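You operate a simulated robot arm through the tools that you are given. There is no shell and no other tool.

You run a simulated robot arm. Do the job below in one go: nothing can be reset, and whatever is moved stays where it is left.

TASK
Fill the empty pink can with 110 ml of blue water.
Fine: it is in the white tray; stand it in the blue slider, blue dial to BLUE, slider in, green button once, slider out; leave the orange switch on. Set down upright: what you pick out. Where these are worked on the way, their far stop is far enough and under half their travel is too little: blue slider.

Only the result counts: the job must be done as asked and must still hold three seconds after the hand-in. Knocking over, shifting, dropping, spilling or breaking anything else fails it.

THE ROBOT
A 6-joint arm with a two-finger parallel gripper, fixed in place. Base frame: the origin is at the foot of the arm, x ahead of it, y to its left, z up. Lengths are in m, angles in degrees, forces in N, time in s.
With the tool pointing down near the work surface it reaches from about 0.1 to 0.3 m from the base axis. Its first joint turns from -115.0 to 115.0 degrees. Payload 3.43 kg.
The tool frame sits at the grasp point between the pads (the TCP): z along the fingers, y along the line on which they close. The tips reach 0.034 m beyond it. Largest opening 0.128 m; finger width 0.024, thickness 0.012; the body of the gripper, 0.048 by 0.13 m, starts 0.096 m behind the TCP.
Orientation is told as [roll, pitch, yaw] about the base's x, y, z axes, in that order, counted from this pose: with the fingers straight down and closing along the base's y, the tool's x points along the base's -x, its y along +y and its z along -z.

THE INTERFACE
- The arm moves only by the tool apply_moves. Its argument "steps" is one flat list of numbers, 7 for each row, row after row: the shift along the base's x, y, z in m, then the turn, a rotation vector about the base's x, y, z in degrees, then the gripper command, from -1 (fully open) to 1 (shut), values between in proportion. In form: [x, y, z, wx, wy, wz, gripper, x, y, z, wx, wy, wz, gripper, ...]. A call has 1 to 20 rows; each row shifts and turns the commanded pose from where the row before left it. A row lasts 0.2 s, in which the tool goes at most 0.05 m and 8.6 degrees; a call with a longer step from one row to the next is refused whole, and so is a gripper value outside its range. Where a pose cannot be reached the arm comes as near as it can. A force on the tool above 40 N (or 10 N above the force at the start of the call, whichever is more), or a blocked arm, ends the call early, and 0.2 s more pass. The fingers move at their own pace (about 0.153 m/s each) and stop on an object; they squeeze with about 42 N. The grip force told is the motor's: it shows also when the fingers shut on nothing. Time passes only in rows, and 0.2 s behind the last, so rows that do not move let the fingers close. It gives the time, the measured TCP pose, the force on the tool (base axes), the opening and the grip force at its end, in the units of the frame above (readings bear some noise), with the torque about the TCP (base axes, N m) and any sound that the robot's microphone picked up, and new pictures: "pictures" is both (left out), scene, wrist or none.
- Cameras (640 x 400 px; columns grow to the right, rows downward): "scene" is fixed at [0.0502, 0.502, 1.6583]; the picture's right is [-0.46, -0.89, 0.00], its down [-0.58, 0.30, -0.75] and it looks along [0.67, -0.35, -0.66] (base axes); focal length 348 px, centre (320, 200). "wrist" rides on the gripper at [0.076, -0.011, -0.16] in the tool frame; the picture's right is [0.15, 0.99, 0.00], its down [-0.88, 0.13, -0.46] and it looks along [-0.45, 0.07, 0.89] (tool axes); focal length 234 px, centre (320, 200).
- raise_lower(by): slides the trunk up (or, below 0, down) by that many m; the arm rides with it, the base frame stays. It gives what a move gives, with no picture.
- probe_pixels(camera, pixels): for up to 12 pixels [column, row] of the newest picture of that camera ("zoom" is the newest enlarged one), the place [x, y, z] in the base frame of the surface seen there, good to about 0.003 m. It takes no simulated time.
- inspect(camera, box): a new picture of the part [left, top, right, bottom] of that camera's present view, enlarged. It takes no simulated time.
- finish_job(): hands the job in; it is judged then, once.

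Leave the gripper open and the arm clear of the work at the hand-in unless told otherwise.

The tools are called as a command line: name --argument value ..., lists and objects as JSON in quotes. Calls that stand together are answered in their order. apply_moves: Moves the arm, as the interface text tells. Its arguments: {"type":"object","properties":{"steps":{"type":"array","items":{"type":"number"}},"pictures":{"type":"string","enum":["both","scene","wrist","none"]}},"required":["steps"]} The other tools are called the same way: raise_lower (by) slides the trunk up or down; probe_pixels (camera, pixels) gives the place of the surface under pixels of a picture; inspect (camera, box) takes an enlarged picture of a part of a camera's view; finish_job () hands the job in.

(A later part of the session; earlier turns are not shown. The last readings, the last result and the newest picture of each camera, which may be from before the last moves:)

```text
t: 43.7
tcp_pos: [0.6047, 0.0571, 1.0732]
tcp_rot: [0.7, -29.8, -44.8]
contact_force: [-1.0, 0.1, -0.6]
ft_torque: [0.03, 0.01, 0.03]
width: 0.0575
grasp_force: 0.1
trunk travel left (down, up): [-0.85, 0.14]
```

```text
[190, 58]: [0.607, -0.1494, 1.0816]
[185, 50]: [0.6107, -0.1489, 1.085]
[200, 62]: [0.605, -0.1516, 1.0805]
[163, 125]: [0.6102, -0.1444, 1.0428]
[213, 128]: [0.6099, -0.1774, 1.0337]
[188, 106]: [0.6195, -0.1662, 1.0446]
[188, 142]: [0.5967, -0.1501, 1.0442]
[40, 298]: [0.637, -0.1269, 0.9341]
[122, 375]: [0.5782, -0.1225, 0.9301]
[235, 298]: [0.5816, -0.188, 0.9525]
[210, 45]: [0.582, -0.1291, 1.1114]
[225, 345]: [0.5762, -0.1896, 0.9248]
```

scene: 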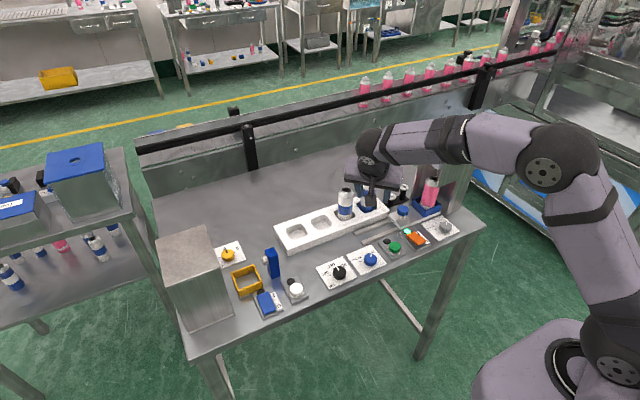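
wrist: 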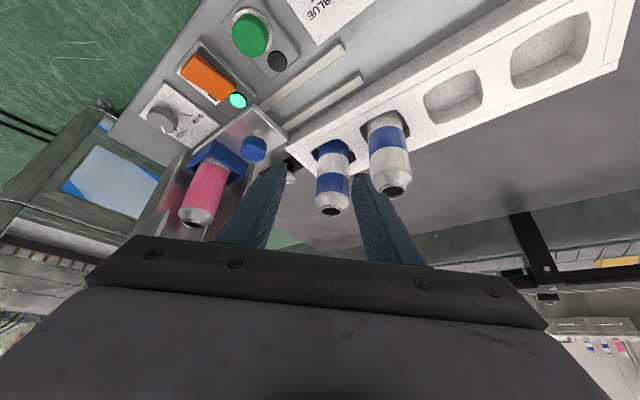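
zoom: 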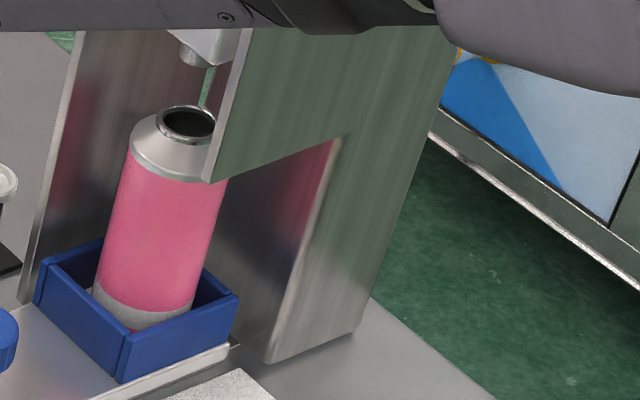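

Mouth centre (0.608, -0.158) lies under the nozzle (~(0.611, -0.156)): the slider is in, with 0.118 m of travel. Next the green button; I zoom on it to measure it.

inspect --camera "wrist" --box '[180, 0, 300, 120]'

probe_pixels --camera "zoom" --pixels '[[233, 110], [180, 110], [285, 110], [233, 60], [233, 160], [320, 195], [260, 250]]'

inspect --camera "scene" --box '[370, 225, 450, 275]'

```text
3.33 times, centred on (240, 60) of wrist
```

zoom: 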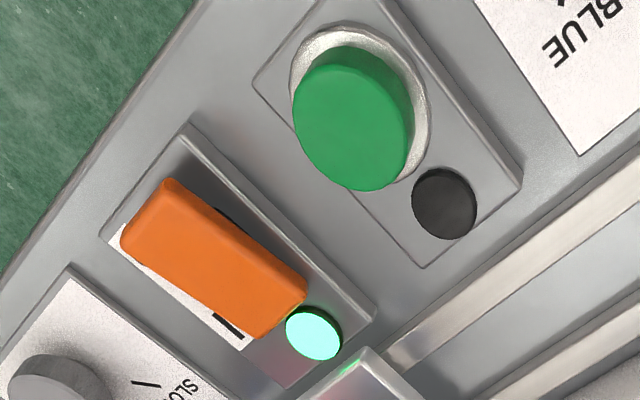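

```text
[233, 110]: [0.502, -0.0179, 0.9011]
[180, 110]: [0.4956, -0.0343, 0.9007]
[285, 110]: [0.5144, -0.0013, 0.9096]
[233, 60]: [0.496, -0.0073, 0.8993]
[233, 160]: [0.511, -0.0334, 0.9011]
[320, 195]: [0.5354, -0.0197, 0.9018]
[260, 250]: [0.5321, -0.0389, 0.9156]
```

```text
8.00 times, centred on (410, 250) of scene
```

zoom: 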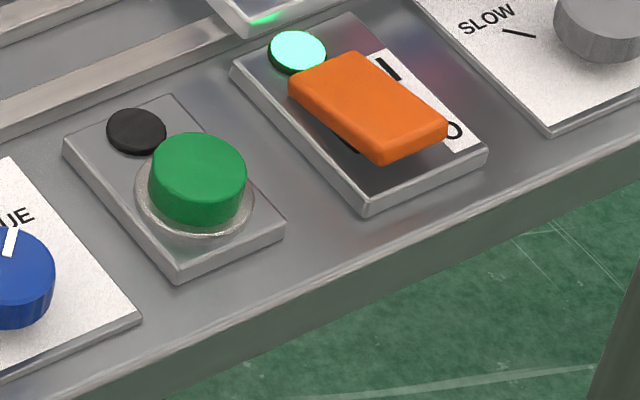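

probe_pixels --camera "zoom" --pixels '[[199, 165], [154, 172], [244, 172], [199, 137], [199, 195], [199, 215], [150, 215], [137, 130], [280, 235], [178, 275], [370, 205], [370, 110]]'

inspect --camera "wrist" --box '[180, 0, 300, 120]'

probe_pixels --camera "zoom" --pixels '[[350, 125], [297, 110], [405, 140], [340, 72], [355, 183], [300, 60], [410, 60], [445, 205], [295, 20], [258, 85]]'

```text
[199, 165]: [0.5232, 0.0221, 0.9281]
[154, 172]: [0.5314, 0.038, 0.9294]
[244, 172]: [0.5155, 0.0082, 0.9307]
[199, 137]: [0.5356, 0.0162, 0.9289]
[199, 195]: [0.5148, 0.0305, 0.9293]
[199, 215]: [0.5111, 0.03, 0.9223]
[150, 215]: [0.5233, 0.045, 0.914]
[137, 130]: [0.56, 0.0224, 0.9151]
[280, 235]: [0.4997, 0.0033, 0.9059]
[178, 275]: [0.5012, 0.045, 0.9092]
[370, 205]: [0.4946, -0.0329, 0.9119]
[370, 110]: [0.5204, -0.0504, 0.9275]
```

```text
3.33 times, centred on (240, 60) of wrist
```

zoom: 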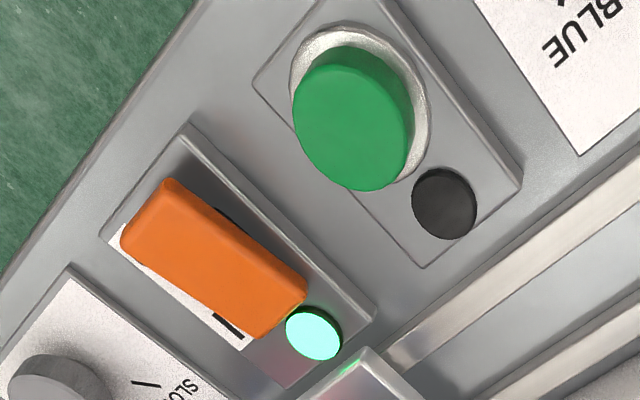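

```text
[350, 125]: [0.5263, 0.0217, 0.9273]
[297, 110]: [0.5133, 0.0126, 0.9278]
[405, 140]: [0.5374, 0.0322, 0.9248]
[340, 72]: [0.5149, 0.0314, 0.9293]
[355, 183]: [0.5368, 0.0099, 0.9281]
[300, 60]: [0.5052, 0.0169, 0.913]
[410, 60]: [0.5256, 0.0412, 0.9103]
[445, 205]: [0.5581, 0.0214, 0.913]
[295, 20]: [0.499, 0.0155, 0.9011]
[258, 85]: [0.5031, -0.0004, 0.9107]
```

Green button centre ≈ (0.525, 0.0225), top z 0.929. I move there at height with closed fingers, turning the tool upright again (+30° about the (0.707, 0.707, 0) axis).

apply_moves --steps '[-0.02, -0.0085, 0, 0, 0, 0, 1, -0.02, -0.0085, 0, 5.3, 5.3, 0, 1, -0.02, -0.0085, 0, 5.3, 5.3, 0, 1, -0.02, -0.0085, 0, 5.3, 5.3, 0, 1, 0, 0, 0, 5.3, 5.3, 0, 1, 0, 0, 0, 0, 0, 0, 1, 0, 0, 0, 0, 0, 0, 1]'

```text
t: 45.3
tcp_pos: [0.5253, 0.0234, 1.0727]
tcp_rot: [0.8, 0.2, -44.8]
contact_force: [0.3, 0.0, -0.5]
ft_torque: [0.02, 0.0, 0.02]
width: 0.0
grasp_force: 33.0
trunk travel left (down, up): [-0.85, 0.14]
```

scene: 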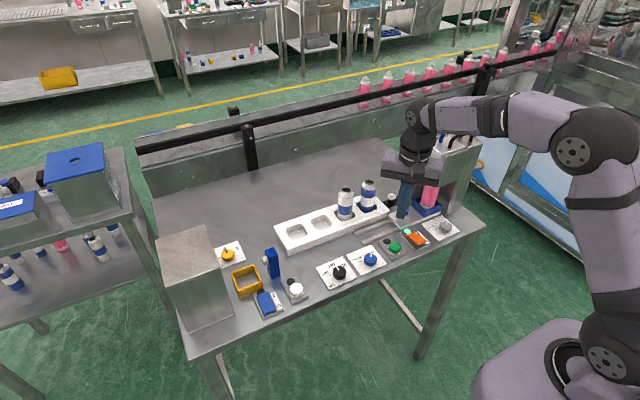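
wrist: 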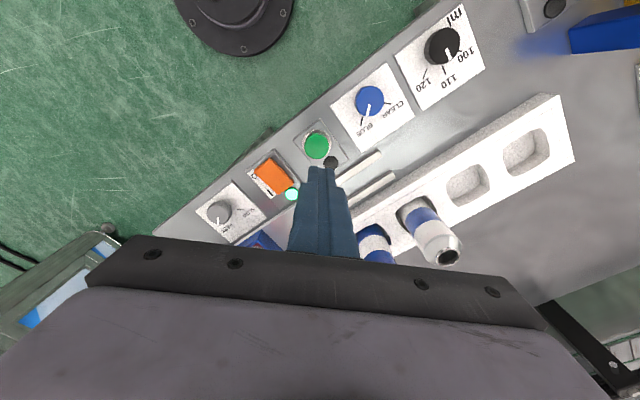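

The tool is upright and above the button at (0.525, 0.023). I descend 0.098 m so the tips stop about 1 cm above the cap.

apply_moves --steps '[0, -0.0005, -0.03, 0, 0, 0, 1, 0, 0, -0.03, 0, 0, 0, 1, 0, 0, -0.025, 0, 0, 0, 1, 0, 0, -0.013, 0, 0, 0, 1, 0, 0, 0, 0, 0, 0, 1]'

inspect --camera "scene" --box '[350, 190, 450, 270]'

inspect --camera "wrist" --box '[240, 80, 400, 240]'

```text
t: 46.5
tcp_pos: [0.528, 0.0231, 0.9746]
tcp_rot: [0.7, 0.1, -44.9]
contact_force: [0.7, 0.4, 0.4]
ft_torque: [0.0, 0.01, 0.0]
width: 0.0001
grasp_force: 32.9
trunk travel left (down, up): [-0.85, 0.14]
```

scene: 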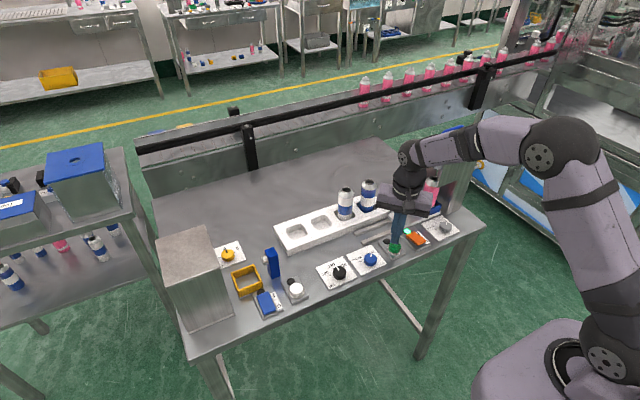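
wrist: 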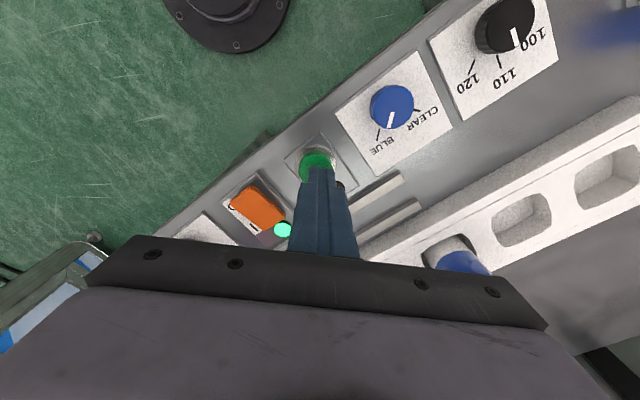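

```text
5.00 times, centred on (400, 230) of scene
```

zoom: 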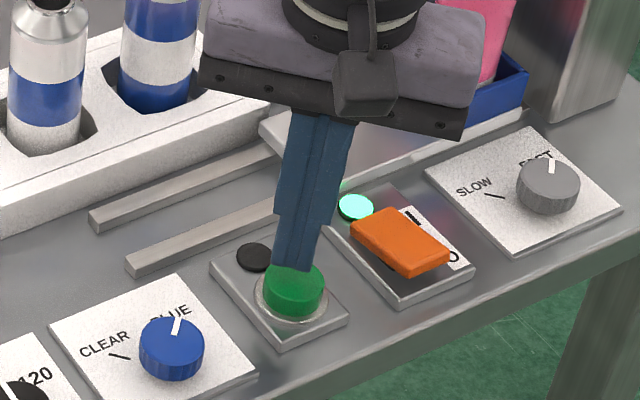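

```text
2.50 times, centred on (320, 160) of wrist
```

zoom: 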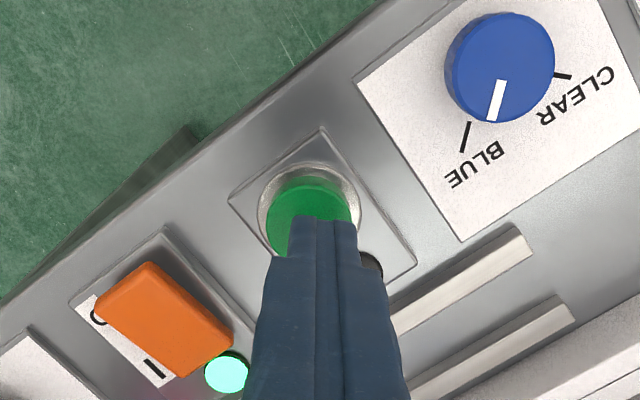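

The tips are centred over the cap, 1 cm above. I press down 0.016 m in small steps, watching force and sound.

apply_moves --steps '[-0.002, 0, -0.004, 0, 0, 0, 1, 0, 0, -0.004, 0, 0, 0, 1, 0, 0, -0.004, 0, 0, 0, 1, 0, 0, -0.003, 0, 0, 0, 1]'

inspect --camera "scene" --box '[350, 190, 450, 270]'

```text
t: 47.5
tcp_pos: [0.5233, 0.0224, 0.9601]
tcp_rot: [0.7, 0.1, -44.8]
contact_force: [0.8, -0.3, 2.0]
ft_torque: [-0.05, -0.03, 0.01]
width: 0.0
grasp_force: 33.3
trunk travel left (down, up): [-0.85, 0.14]
```

scene: 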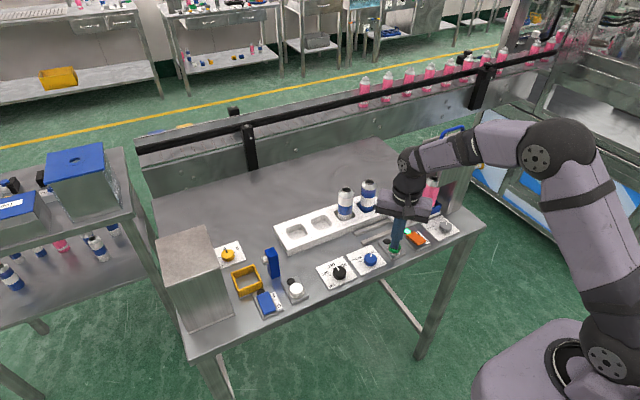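
wrist: 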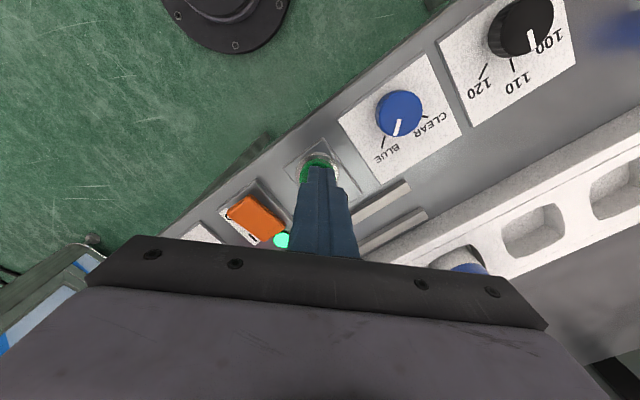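

```text
5.00 times, centred on (400, 230) of scene
```

zoom: 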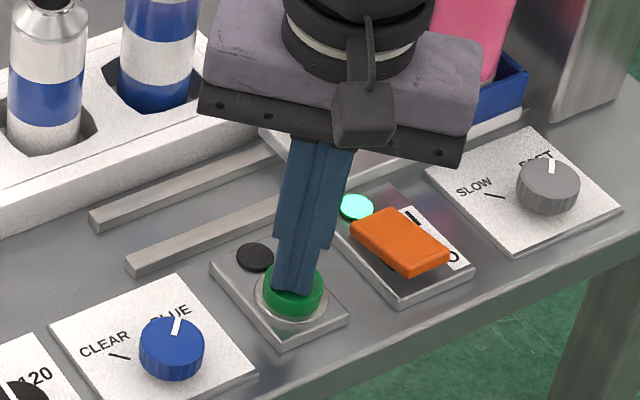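

Contact: 2 N, the cap is pressed about 3 mm. The lamp beside it is still dark. I press further.

apply_moves --steps '[0, 0, -0.0015, 0, 0, 0, 1, 0, 0, -0.0015, 0, 0, 0, 1, 0, 0, 0, 0, 0, 0, 1]'

inspect --camera "scene" --box '[370, 160, 470, 270]'

```text
t: 48.3
tcp_pos: [0.5233, 0.0239, 0.9567]
tcp_rot: [0.8, 0.1, -44.7]
contact_force: [0.6, -1.0, 2.1]
ft_torque: [-0.02, -0.02, 0.03]
width: 0.0
grasp_force: 32.7
trunk travel left (down, up): [-0.85, 0.14]
```

scene: 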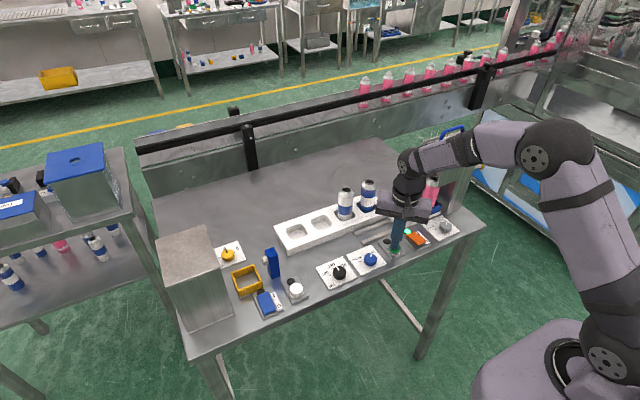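
wrist: 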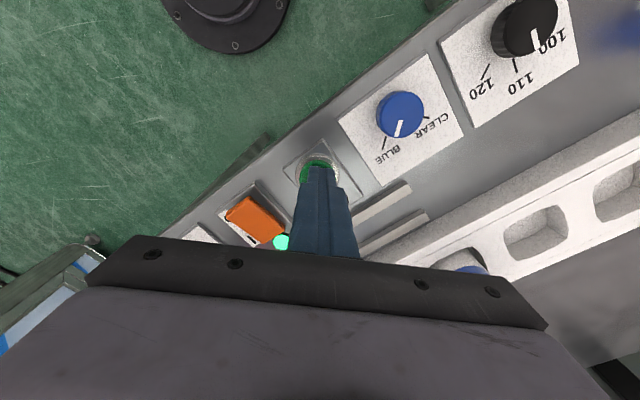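

```text
3.64 times, centred on (420, 215) of scene
```

zoom: 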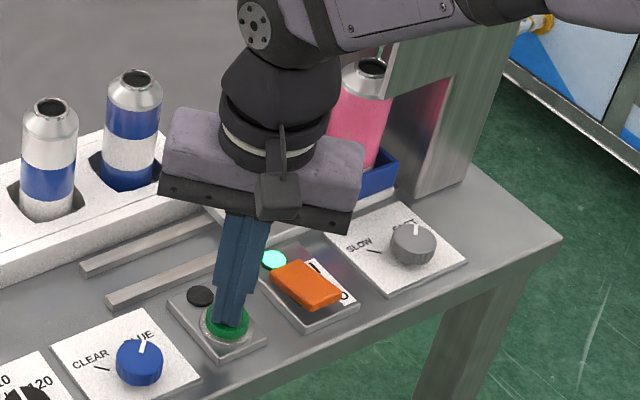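

Force still only 2 N with the cap 6 mm down and no click yet. I press on in 1.5 mm steps.

apply_moves --steps '[0, 0, -0.0015, 0, 0, 0, 1, 0, 0, -0.0015, 0, 0, 0, 1, 0, 0, 0, 0, 0, 0, 1]'

inspect --camera "scene" --box '[370, 160, 470, 270]'

```text
t: 49.1
tcp_pos: [0.5241, 0.0229, 0.9543]
tcp_rot: [0.8, 0.1, -44.8]
contact_force: [1.2, -0.6, 2.2]
ft_torque: [-0.02, -0.05, 0.03]
width: 0.0001
grasp_force: 32.9
trunk travel left (down, up): [-0.85, 0.14]
heard: click
```

scene: 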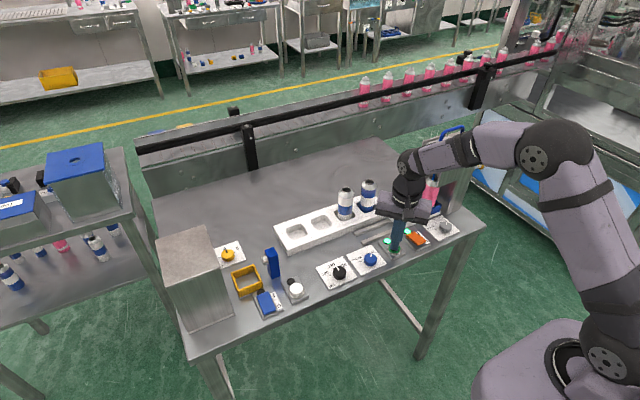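
wrist: 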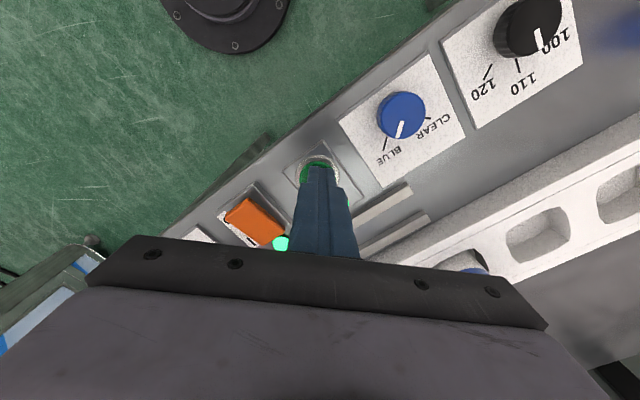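

```text
3.64 times, centred on (420, 215) of scene
```

zoom: 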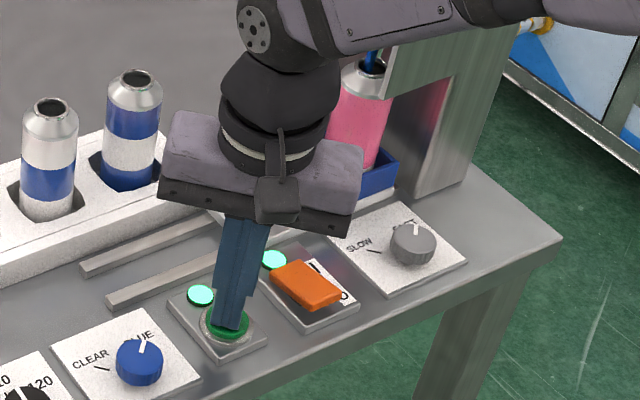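

A click, the lamp beside the button is lit and blue water runs into the can. I lift off straight up and wait for the fill to end.

apply_moves --steps '[0, 0, 0.01, 0, 0, 0, 1, 0, 0, 0.03, 0, 0, 0, 1, 0, 0, 0.04, 0, 0, 0, 1, 0, 0, 0.03, 0, 0, 0, 1, 0, 0, 0, 0, 0, 0, 1, 0, 0, 0, 0, 0, 0, 1, 0, 0, 0, 0, 0, 0, 1, 0, 0, 0, 0, 0, 0, 1]'

inspect --camera "scene" --box '[370, 150, 480, 260]'

```text
t: 50.9
tcp_pos: [0.521, 0.0216, 1.0644]
tcp_rot: [0.6, 0.1, -44.8]
contact_force: [0.5, 0.1, 0.1]
ft_torque: [0.0, -0.02, 0.0]
width: 0.0
grasp_force: 33.3
trunk travel left (down, up): [-0.85, 0.14]
```

scene: 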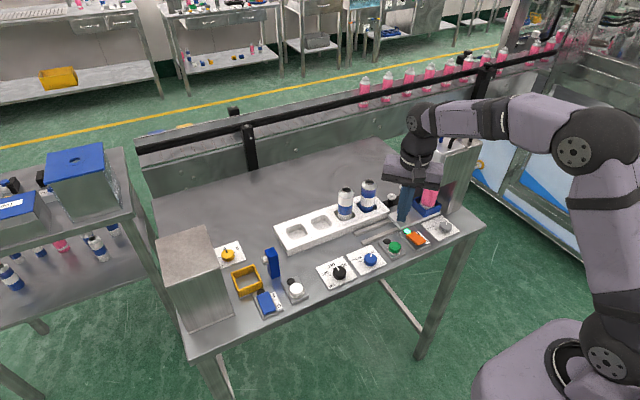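
wrist: 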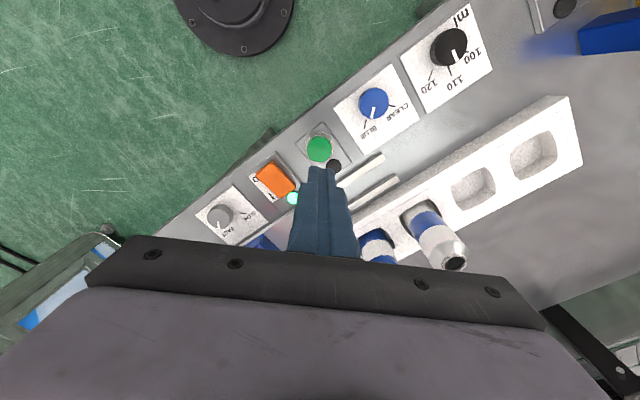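

```text
3.64 times, centred on (425, 205) of scene
```

zoom: 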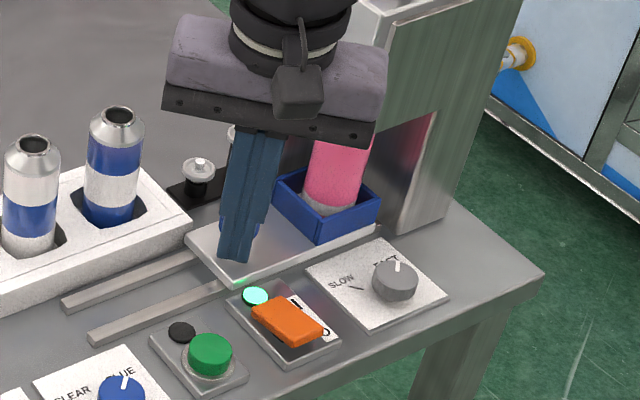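

The lamp beside the button is off again, so the fill looks finished. I move the arm to +y to get a free view of the nozzle and can before pulling the slider.

apply_moves --steps '[0, 0.03, 0.01, 0, 0, 0, 0.06, 0, 0.04, 0.01, 0, 0, 0, 0.06, 0, 0.04, 0.01, 0, 0, 0, 0.06, 0, 0.03, 0, 0, 0, 0, 0.06, 0, 0, 0, 0, 0, 0, 0.06, 0, 0, 0, 0, 0, 0, 0.06]'

inspect --camera "scene" --box '[390, 150, 480, 240]'

inspect --camera "scene" --box '[430, 160, 478, 220]'

```text
t: 52.3
tcp_pos: [0.5212, 0.1623, 1.0958]
tcp_rot: [0.7, 0.1, -44.8]
contact_force: [-1.4, 0.0, -0.1]
ft_torque: [0.04, 0.01, 0.02]
width: 0.0604
grasp_force: 0.1
trunk travel left (down, up): [-0.85, 0.14]
```

scene: 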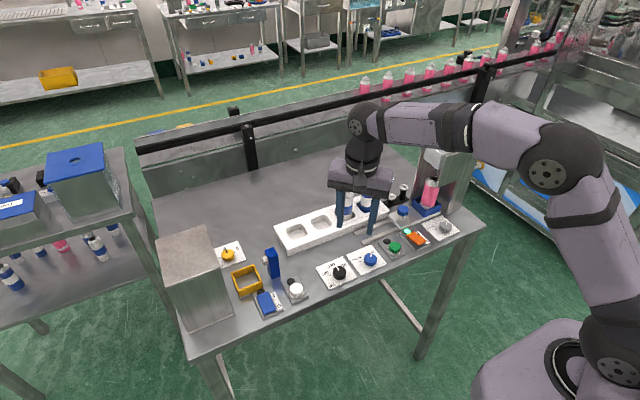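
wrist: 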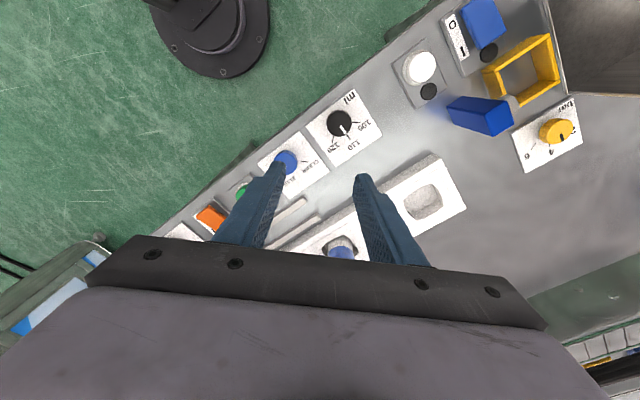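

```text
4.44 times, centred on (435, 195) of scene
```

zoom: 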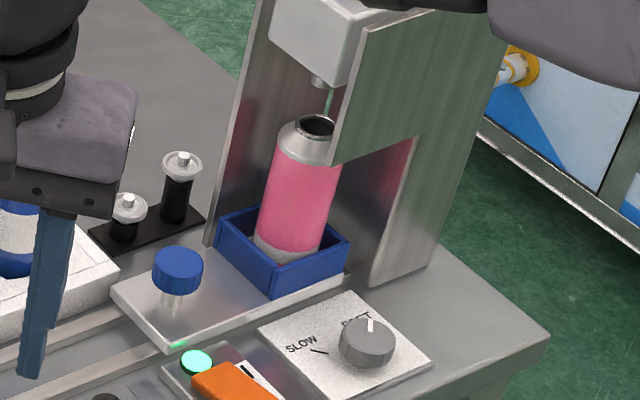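

```text
6.67 times, centred on (454, 190) of scene
```

zoom: 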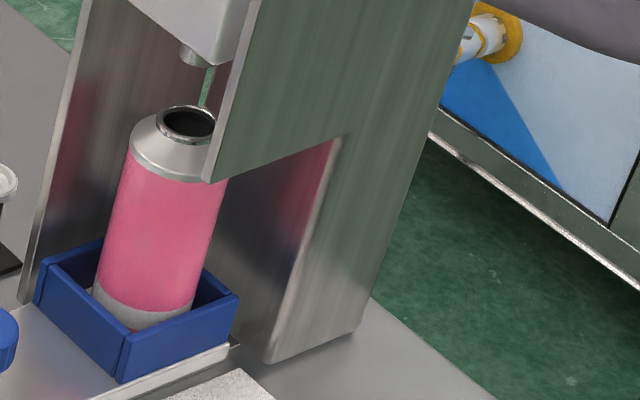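

No water flows and nothing is spilled; the lamp is off. I now tilt the tool again as before (-30° about (0.707, 0.707, 0)) and go above the knob, now at (0.607, -0.065).

apply_moves --steps '[0.0208, -0.028, -0.005, -5.3, -5.3, 0, 0.06, 0.0208, -0.028, -0.005, -6.0, -5.3, 0, 0.06, 0.0208, -0.028, -0.005, -5.3, -5.3, 0, 0.06, 0.0208, -0.028, -0.005, -5.3, -5.3, 0, 0.06, 0, -0.0275, 0, 0, 0, 0, 0.06, 0, -0.0275, 0, 0, 0, 0, 0.06, 0, -0.0275, 0, 0, 0, 0, 0.06, 0, -0.0275, 0, 0, 0, 0, 0.06, 0, 0, 0, 0, 0, 0, 0.06]'

inspect --camera "wrist" --box '[160, 40, 480, 240]'

inspect --camera "scene" --box '[370, 130, 480, 240]'

```text
t: 54.3
tcp_pos: [0.6068, -0.0617, 1.074]
tcp_rot: [0.1, -30.4, -44.5]
contact_force: [0.8, 1.0, -0.3]
ft_torque: [-0.02, -0.03, 0.05]
width: 0.0601
grasp_force: 0.0
trunk travel left (down, up): [-0.85, 0.14]
```

scene: 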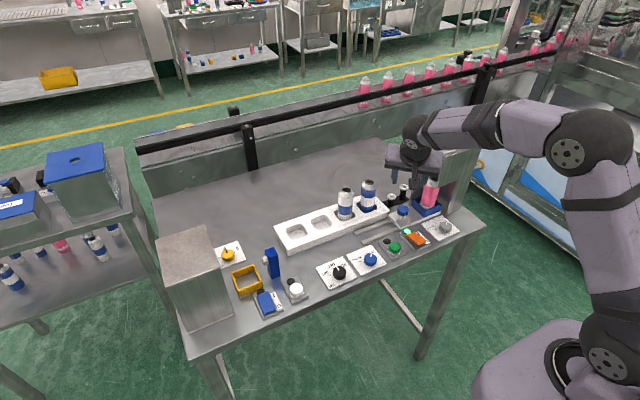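
wrist: 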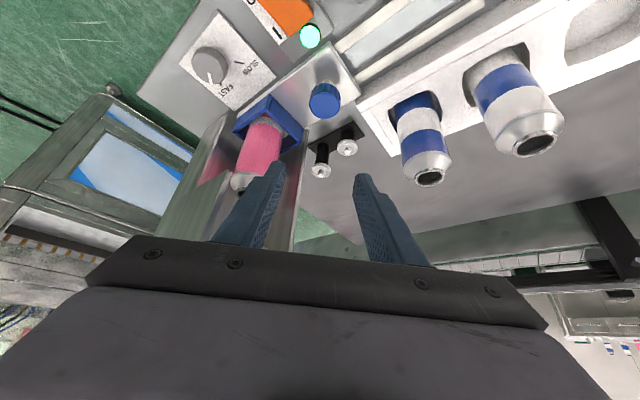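

```text
2.00 times, centred on (320, 140) of wrist
```

zoom: 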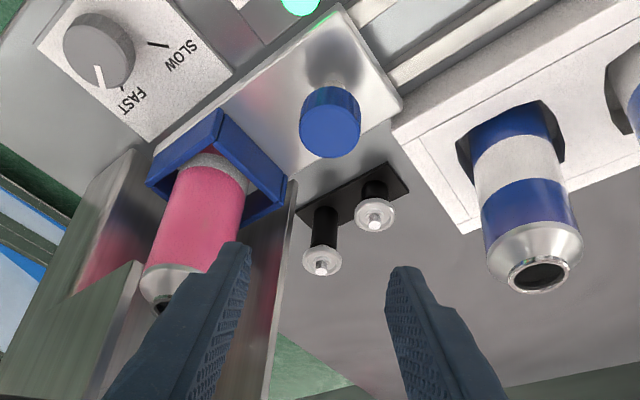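

```text
3.64 times, centred on (425, 185) of scene
```

zoom: 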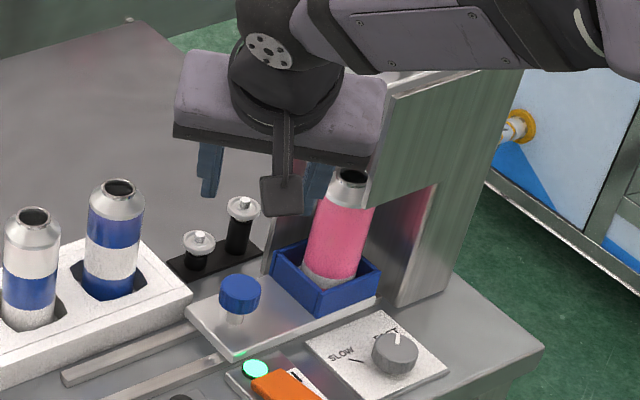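

The knob shows where expected ((325,105)). I descend to z≈0.970 with the fingers straddling it.

apply_moves --steps '[-0.001, 0.001, -0.025, 0, 0, 0, 0.06, 0, 0, -0.025, 0, 0, 0, 0.06, 0, 0, -0.025, 0, 0, 0, 0.06, 0, 0, -0.018, 0, 0, 0, 0.06, 0, 0, -0.011, 0, 0, 0, 0.06, 0, 0, 0, 0, 0, 0, 0.06]'

inspect --camera "wrist" --box '[200, 40, 440, 240]'

inspect --camera "scene" --box '[370, 130, 480, 240]'

```text
t: 55.7
tcp_pos: [0.6077, -0.0557, 0.9697]
tcp_rot: [0.1, -30.3, -44.5]
contact_force: [-0.3, 0.2, 1.2]
ft_torque: [0.0, 0.0, 0.02]
width: 0.0603
grasp_force: 0.1
trunk travel left (down, up): [-0.85, 0.14]
```

scene: 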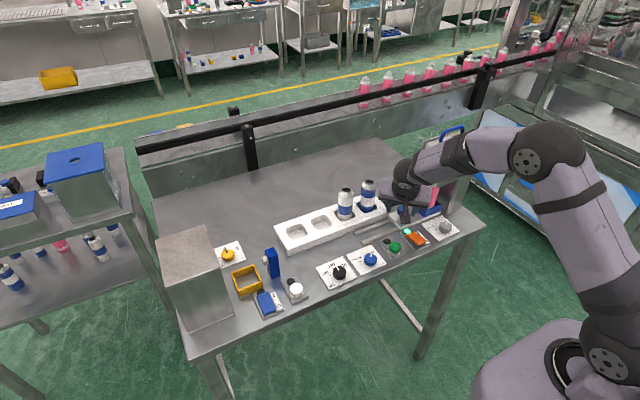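
wrist: 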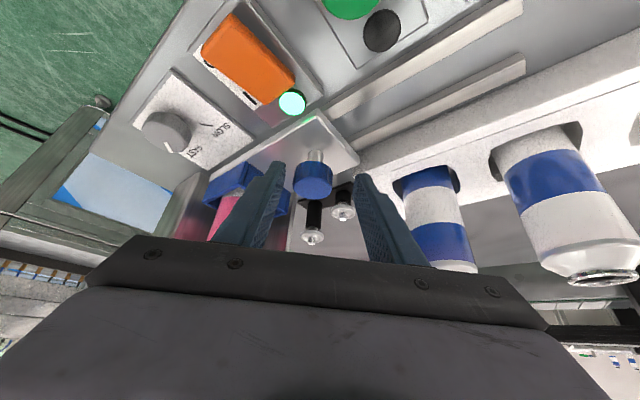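

```text
2.00 times, centred on (320, 140) of wrist
```

zoom: 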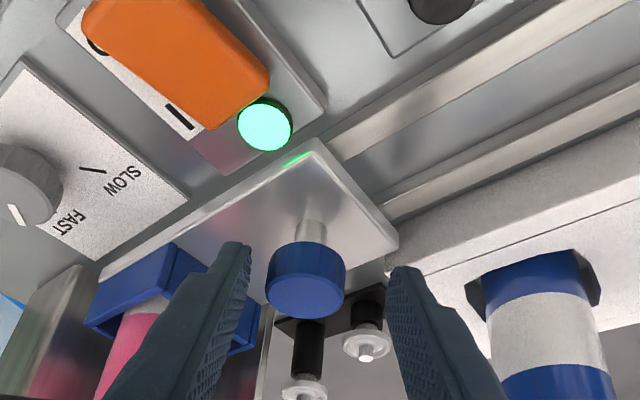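

```text
3.64 times, centred on (425, 185) of scene
```

zoom: 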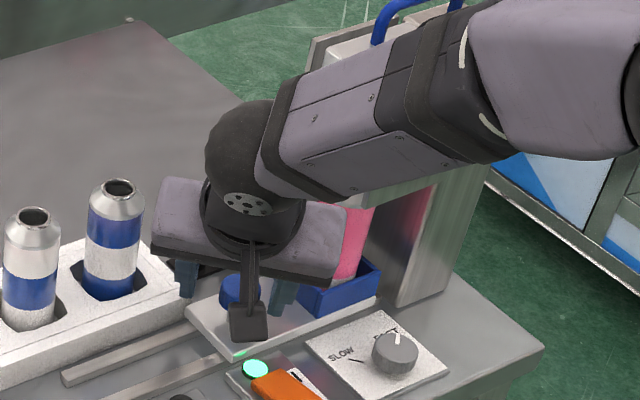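

The knob is slightly left of the middle between the fingers, about 4 mm. I shift the tool (-0.003, -0.003) and close.

apply_moves --steps '[-0.003, -0.003, 0, 0, 0, 0, 0.06, 0, 0, 0, 0, 0, 0, 0.4, 0, 0, 0, 0, 0, 0, 0.6, 0, 0, 0, 0, 0, 0, 1, 0, 0, 0, 0, 0, 0, 1]'

inspect --camera "wrist" --box '[200, 40, 440, 240]'

```text
t: 56.9
tcp_pos: [0.6017, -0.0607, 0.9702]
tcp_rot: [0.0, -30.3, -44.6]
contact_force: [-2.9, -0.6, 0.4]
ft_torque: [-0.11, 0.12, -0.02]
width: 0.0312
grasp_force: 44.8
trunk travel left (down, up): [-0.85, 0.14]
```

scene: 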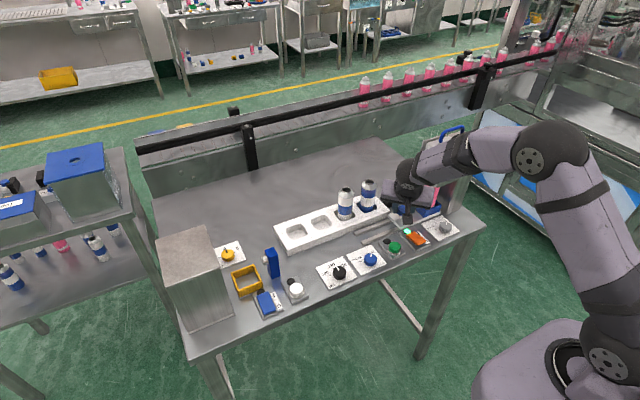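
wrist: 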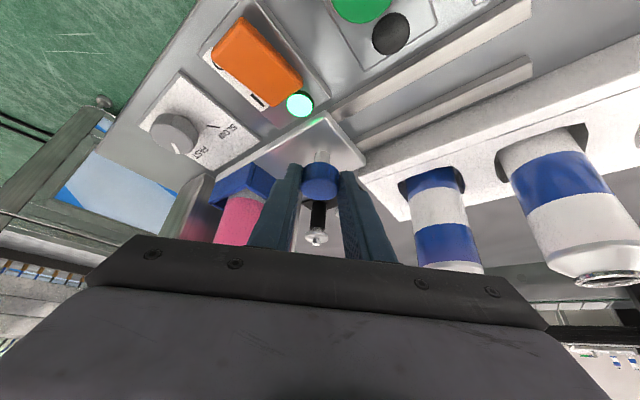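

```text
2.00 times, centred on (320, 140) of wrist
```

zoom: 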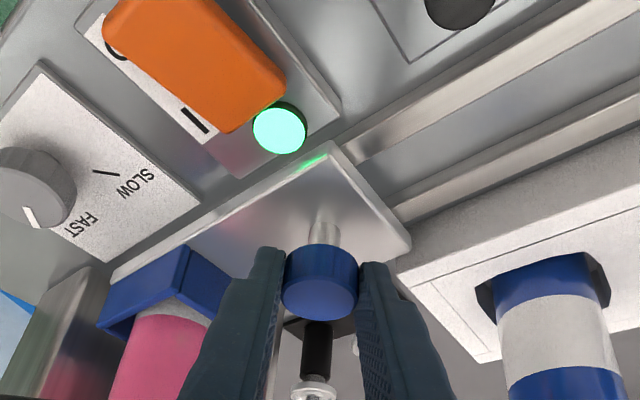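

A good grip with almost no side load. I pull the slider out gently in +y with soft start and stop, 0.06 m first.

apply_moves --steps '[0, 0.002, 0, 0, 0, 0, 1, 0, 0.004, 0, 0, 0, 0, 1, 0, 0.006, 0, 0, 0, 0, 1, 0, 0.008, 0, 0, 0, 0, 1, 0, 0.008, 0, 0, 0, 0, 1, 0, 0.008, 0, 0, 0, 0, 1, 0, 0.008, 0, 0, 0, 0, 1, 0, 0.006, 0, 0, 0, 0, 1, 0, 0.004, 0, 0, 0, 0, 1, 0, 0.003, 0, 0, 0, 0, 1, 0, 0.002, 0, 0, 0, 0, 1, 0, 0.001, 0, 0, 0, 0, 1]'

inspect --camera "scene" --box '[370, 130, 480, 240]'

```text
t: 59.5
tcp_pos: [0.6026, -0.0007, 0.9707]
tcp_rot: [-0.1, -30.3, -44.6]
contact_force: [-2.6, -0.7, -6.6]
ft_torque: [-0.49, -0.54, 0.29]
width: 0.0312
grasp_force: 45.2
trunk travel left (down, up): [-0.85, 0.14]
```

scene: 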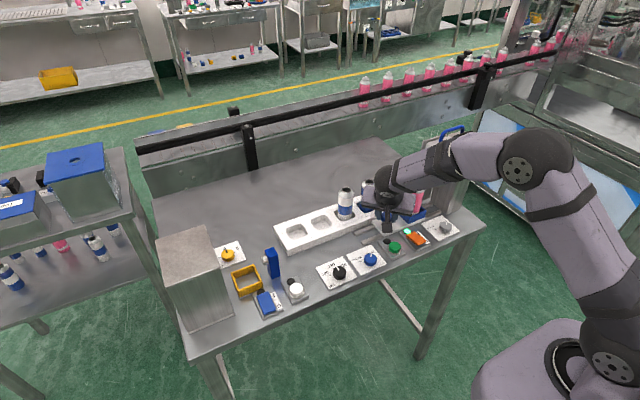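
wrist: 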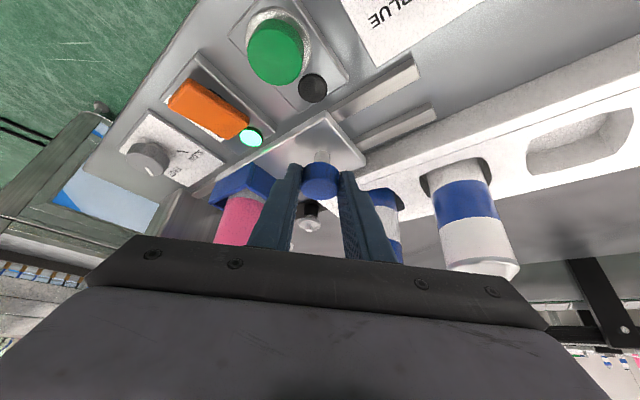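

```text
3.64 times, centred on (425, 185) of scene
```

zoom: 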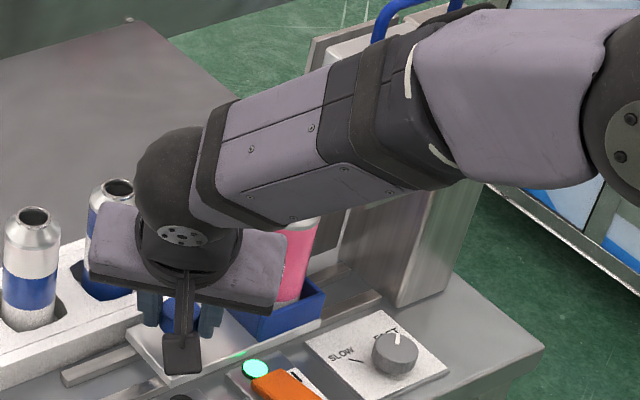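

Half way, low forces and the can upright. I pull another 0.054 m the same way.

apply_moves --steps '[0, 0.002, -0.0003, 0, 0, 0, 1, 0, 0.004, 0, 0, 0, 0, 1, 0, 0.006, 0, 0, 0, 0, 1, 0, 0.008, 0, 0, 0, 0, 1, 0, 0.008, 0, 0, 0, 0, 1, 0, 0.008, 0, 0, 0, 0, 1, 0, 0.006, 0, 0, 0, 0, 1, 0, 0.005, 0, 0, 0, 0, 1, 0, 0.003, 0, 0, 0, 0, 1, 0, 0.002, 0, 0, 0, 0, 1, 0, 0.001, 0, 0, 0, 0, 1, 0, 0.001, 0, 0, 0, 0, 1]'

inspect --camera "scene" --box '[340, 150, 450, 250]'

```text
t: 62.1
tcp_pos: [0.6011, 0.0528, 0.9699]
tcp_rot: [0.2, -30.4, -44.7]
contact_force: [-6.3, -0.4, -0.8]
ft_torque: [0.3, 0.89, 0.1]
width: 0.0314
grasp_force: 45.4
trunk travel left (down, up): [-0.85, 0.14]
```

scene: 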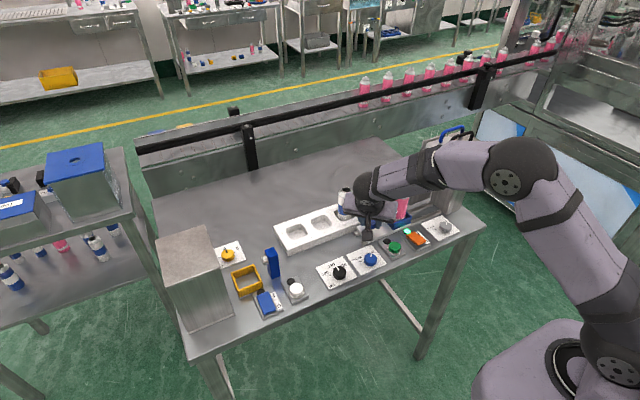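
wrist: 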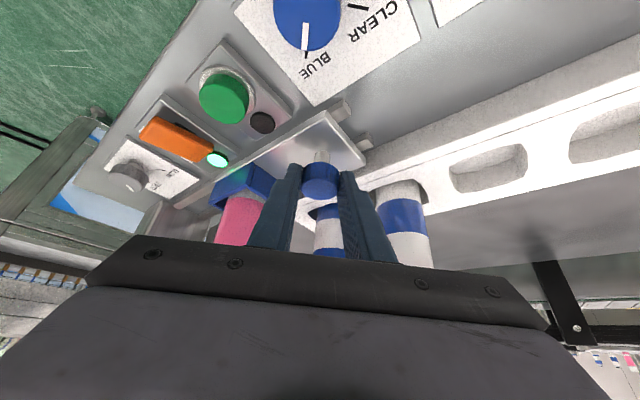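

```text
4.00 times, centred on (395, 200) of scene
```

zoom: 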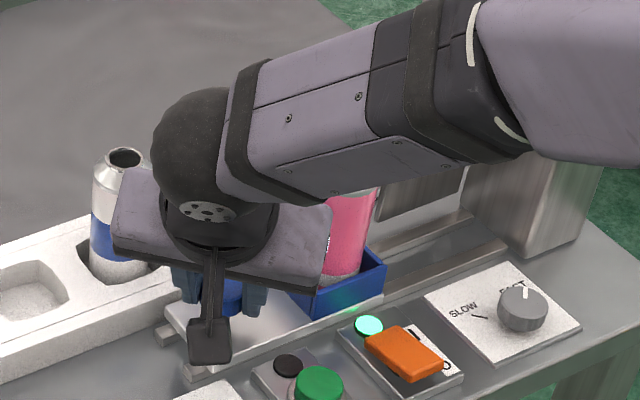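

Almost out. I creep the last millimetres (1 mm per row) until the stop is felt.

apply_moves --steps '[-0.0005, 0.001, 0, 0, 0, 0, 1, 0, 0.001, 0, 0, 0, 0, 1, 0, 0.001, 0, 0, 0, 0, 1, 0, 0.001, 0, 0, 0, 0, 1, 0, 0.0005, 0, 0, 0, 0, 1]' --pictures "none"

```text
t: 63.3
tcp_pos: [0.6025, 0.0593, 0.9704]
tcp_rot: [0.3, -30.4, -44.7]
contact_force: [-1.5, 0.6, 2.5]
ft_torque: [0.24, 0.42, -0.04]
width: 0.0315
grasp_force: 44.9
trunk travel left (down, up): [-0.85, 0.14]
```

apply_moves --steps '[0, 0.001, 0, 0, 0, 0, 1, 0, 0.001, 0, 0, 0, 0, 1, 0, 0.0005, 0, 0, 0, 0, 1]' --pictures "none"

```text
t: 64.1
tcp_pos: [0.6025, 0.0586, 0.9708]
tcp_rot: [0.2, -30.4, -44.7]
contact_force: [1.3, -1.3, 5.6]
ft_torque: [-0.01, 0.33, 0.11]
width: 0.0313
grasp_force: 45.2
trunk travel left (down, up): [-0.85, 0.14]
```

No clear stop force yet (-1.3 N). Two more millimetres.

apply_moves --steps '[0, 0.001, 0, 0, 0, 0, 1, 0, 0.001, 0, 0, 0, 0, 1, 0, 0, 0, 0, 0, 0, 1]'

inspect --camera "scene" --box '[340, 150, 450, 250]'

```text
t: 64.9
tcp_pos: [0.6025, 0.0595, 0.9705]
tcp_rot: [0.1, -30.5, -44.7]
contact_force: [3.0, -9.6, 8.8]
ft_torque: [-0.64, -0.2, 0.12]
width: 0.0315
grasp_force: 44.7
trunk travel left (down, up): [-0.85, 0.14]
```

scene: 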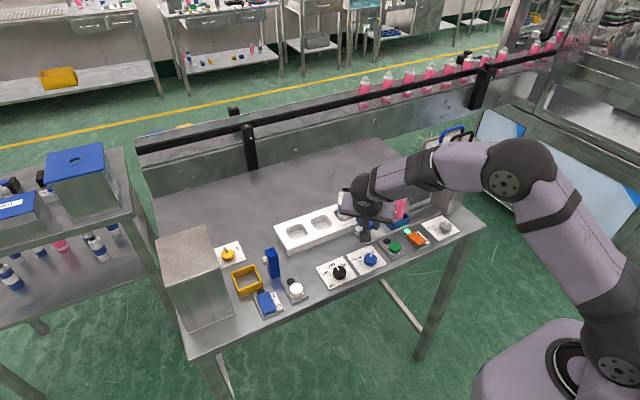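
wrist: 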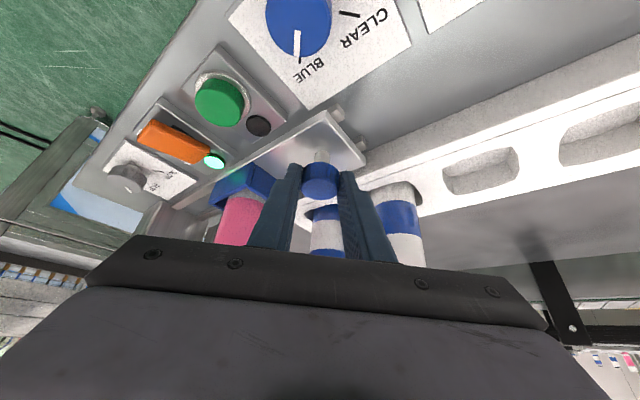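

```text
4.00 times, centred on (395, 200) of scene
```

zoom: 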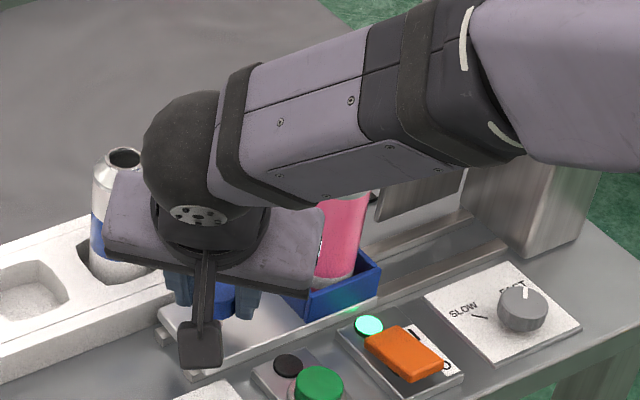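

The stop is felt (-9.6 N): the slider is fully out. I relax 1.5 mm, open to 0.06 m and lift clear.

apply_moves --steps '[0, -0.001, 0, 0, 0, 0, 1, 0, 0, 0, 0, 0, 0, 0.5, 0, 0, 0, 0, 0, 0, 0.3, 0, 0, 0, 0, 0, 0, 0.06, 0, 0, 0, 0, 0, 0, 0.06, 0, 0, 0.015, 0, 0, 0, 0.06, 0, 0.005, 0.03, 0, 0, 0, 0.06, 0, 0.01, 0.035, 0, 0, 0, 0.06, -0.01, 0.02, 0.03, 0, 0, 0, 0.06, -0.03, 0.03, 0.01, 0, 0, 0, 0.06, -0.03, 0.03, 0, 0, 0, 0, 0.06, 0, 0, 0, 0, 0, 0, 0.06]'

inspect --camera "scene" --box '[340, 150, 450, 250]'

inspect --camera "wrist" --box '[100, 0, 420, 240]'

```text
t: 67.5
tcp_pos: [0.5332, 0.1559, 1.0896]
tcp_rot: [0.1, -30.3, -44.6]
contact_force: [-0.3, -0.1, 0.4]
ft_torque: [0.03, 0.02, 0.03]
width: 0.0604
grasp_force: 0.1
trunk travel left (down, up): [-0.85, 0.14]
```

scene: 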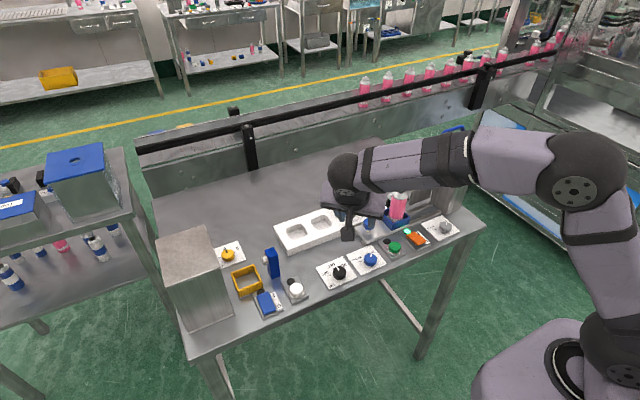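
wrist: 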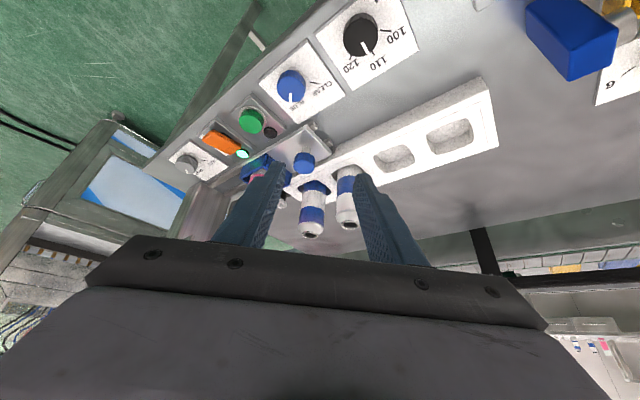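

```text
4.00 times, centred on (395, 200) of scene
```

zoom: 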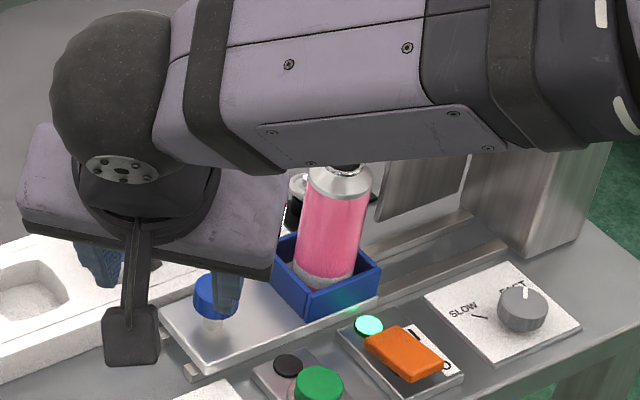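

```text
1.67 times, centred on (260, 120) of wrist
```

zoom: 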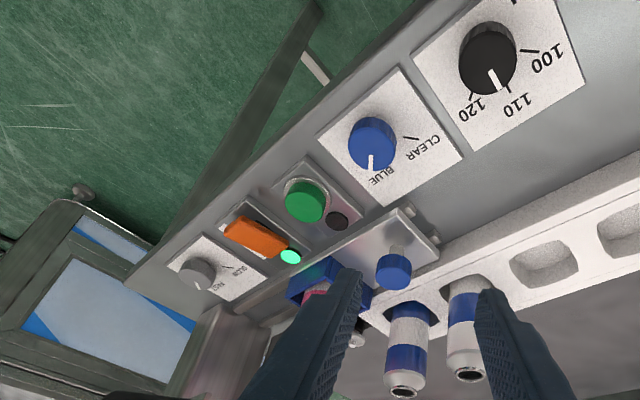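

The slider is out with the can upright. I retreat back and up, turn the tool upright and open the gripper, so that I can check the whole scene.

apply_moves --steps '[-0.02, 0, 0.02, 5.3, 5.3, 0, 0.06, -0.02, 0, 0.02, 5.3, 5.3, 0, 0.06, -0.02, 0, 0.02, 5.3, 5.3, 0, 0.06, -0.02, 0, 0.02, 5.3, 5.3, 0, 0.06, -0.015, 0, 0.02, 0, 0, 0, -0.4, -0.015, 0, 0.02, 0, 0, 0, -1, 0, 0, 0, 0, 0, 0, -1, 0, 0, 0, 0, 0, 0, -1]'

inspect --camera "scene" --box '[300, 160, 470, 290]'

inspect --camera "scene" --box '[370, 170, 430, 220]'

```text
t: 69.3
tcp_pos: [0.4197, 0.1567, 1.2102]
tcp_rot: [0.3, -0.5, -44.6]
contact_force: [0.2, -0.1, -0.1]
ft_torque: [-0.01, 0.0, 0.01]
width: 0.128
grasp_force: 0.0
trunk travel left (down, up): [-0.85, 0.14]
```

scene: 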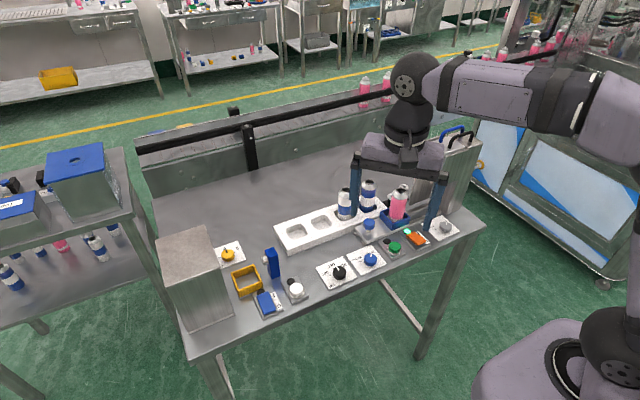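
wrist: 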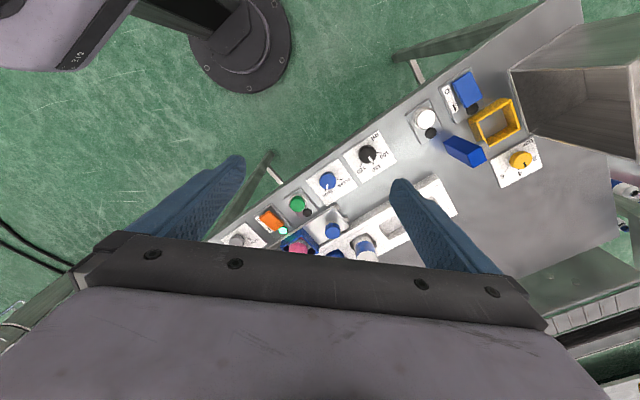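

```text
3.08 times, centred on (385, 225) of scene
```

zoom: 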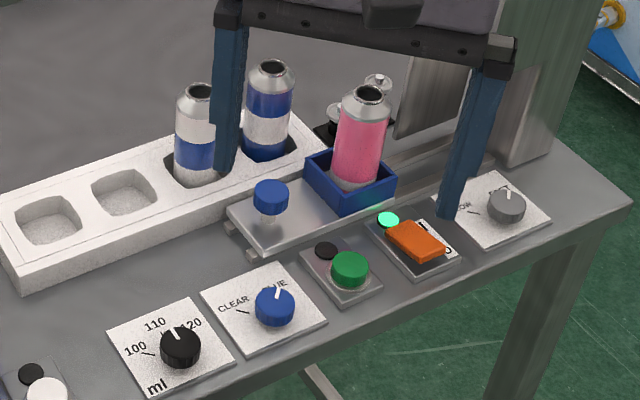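

```text
8.00 times, centred on (400, 195) of scene
```

zoom: 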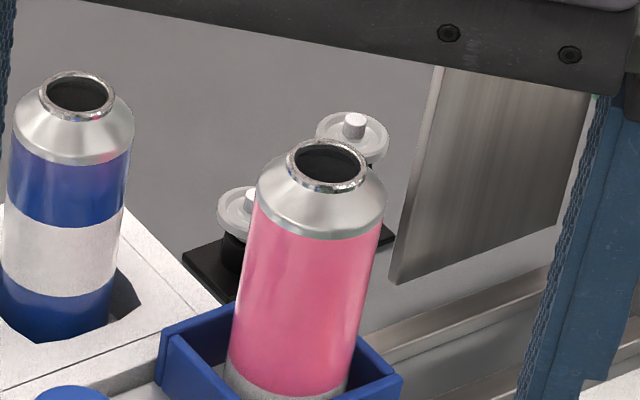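

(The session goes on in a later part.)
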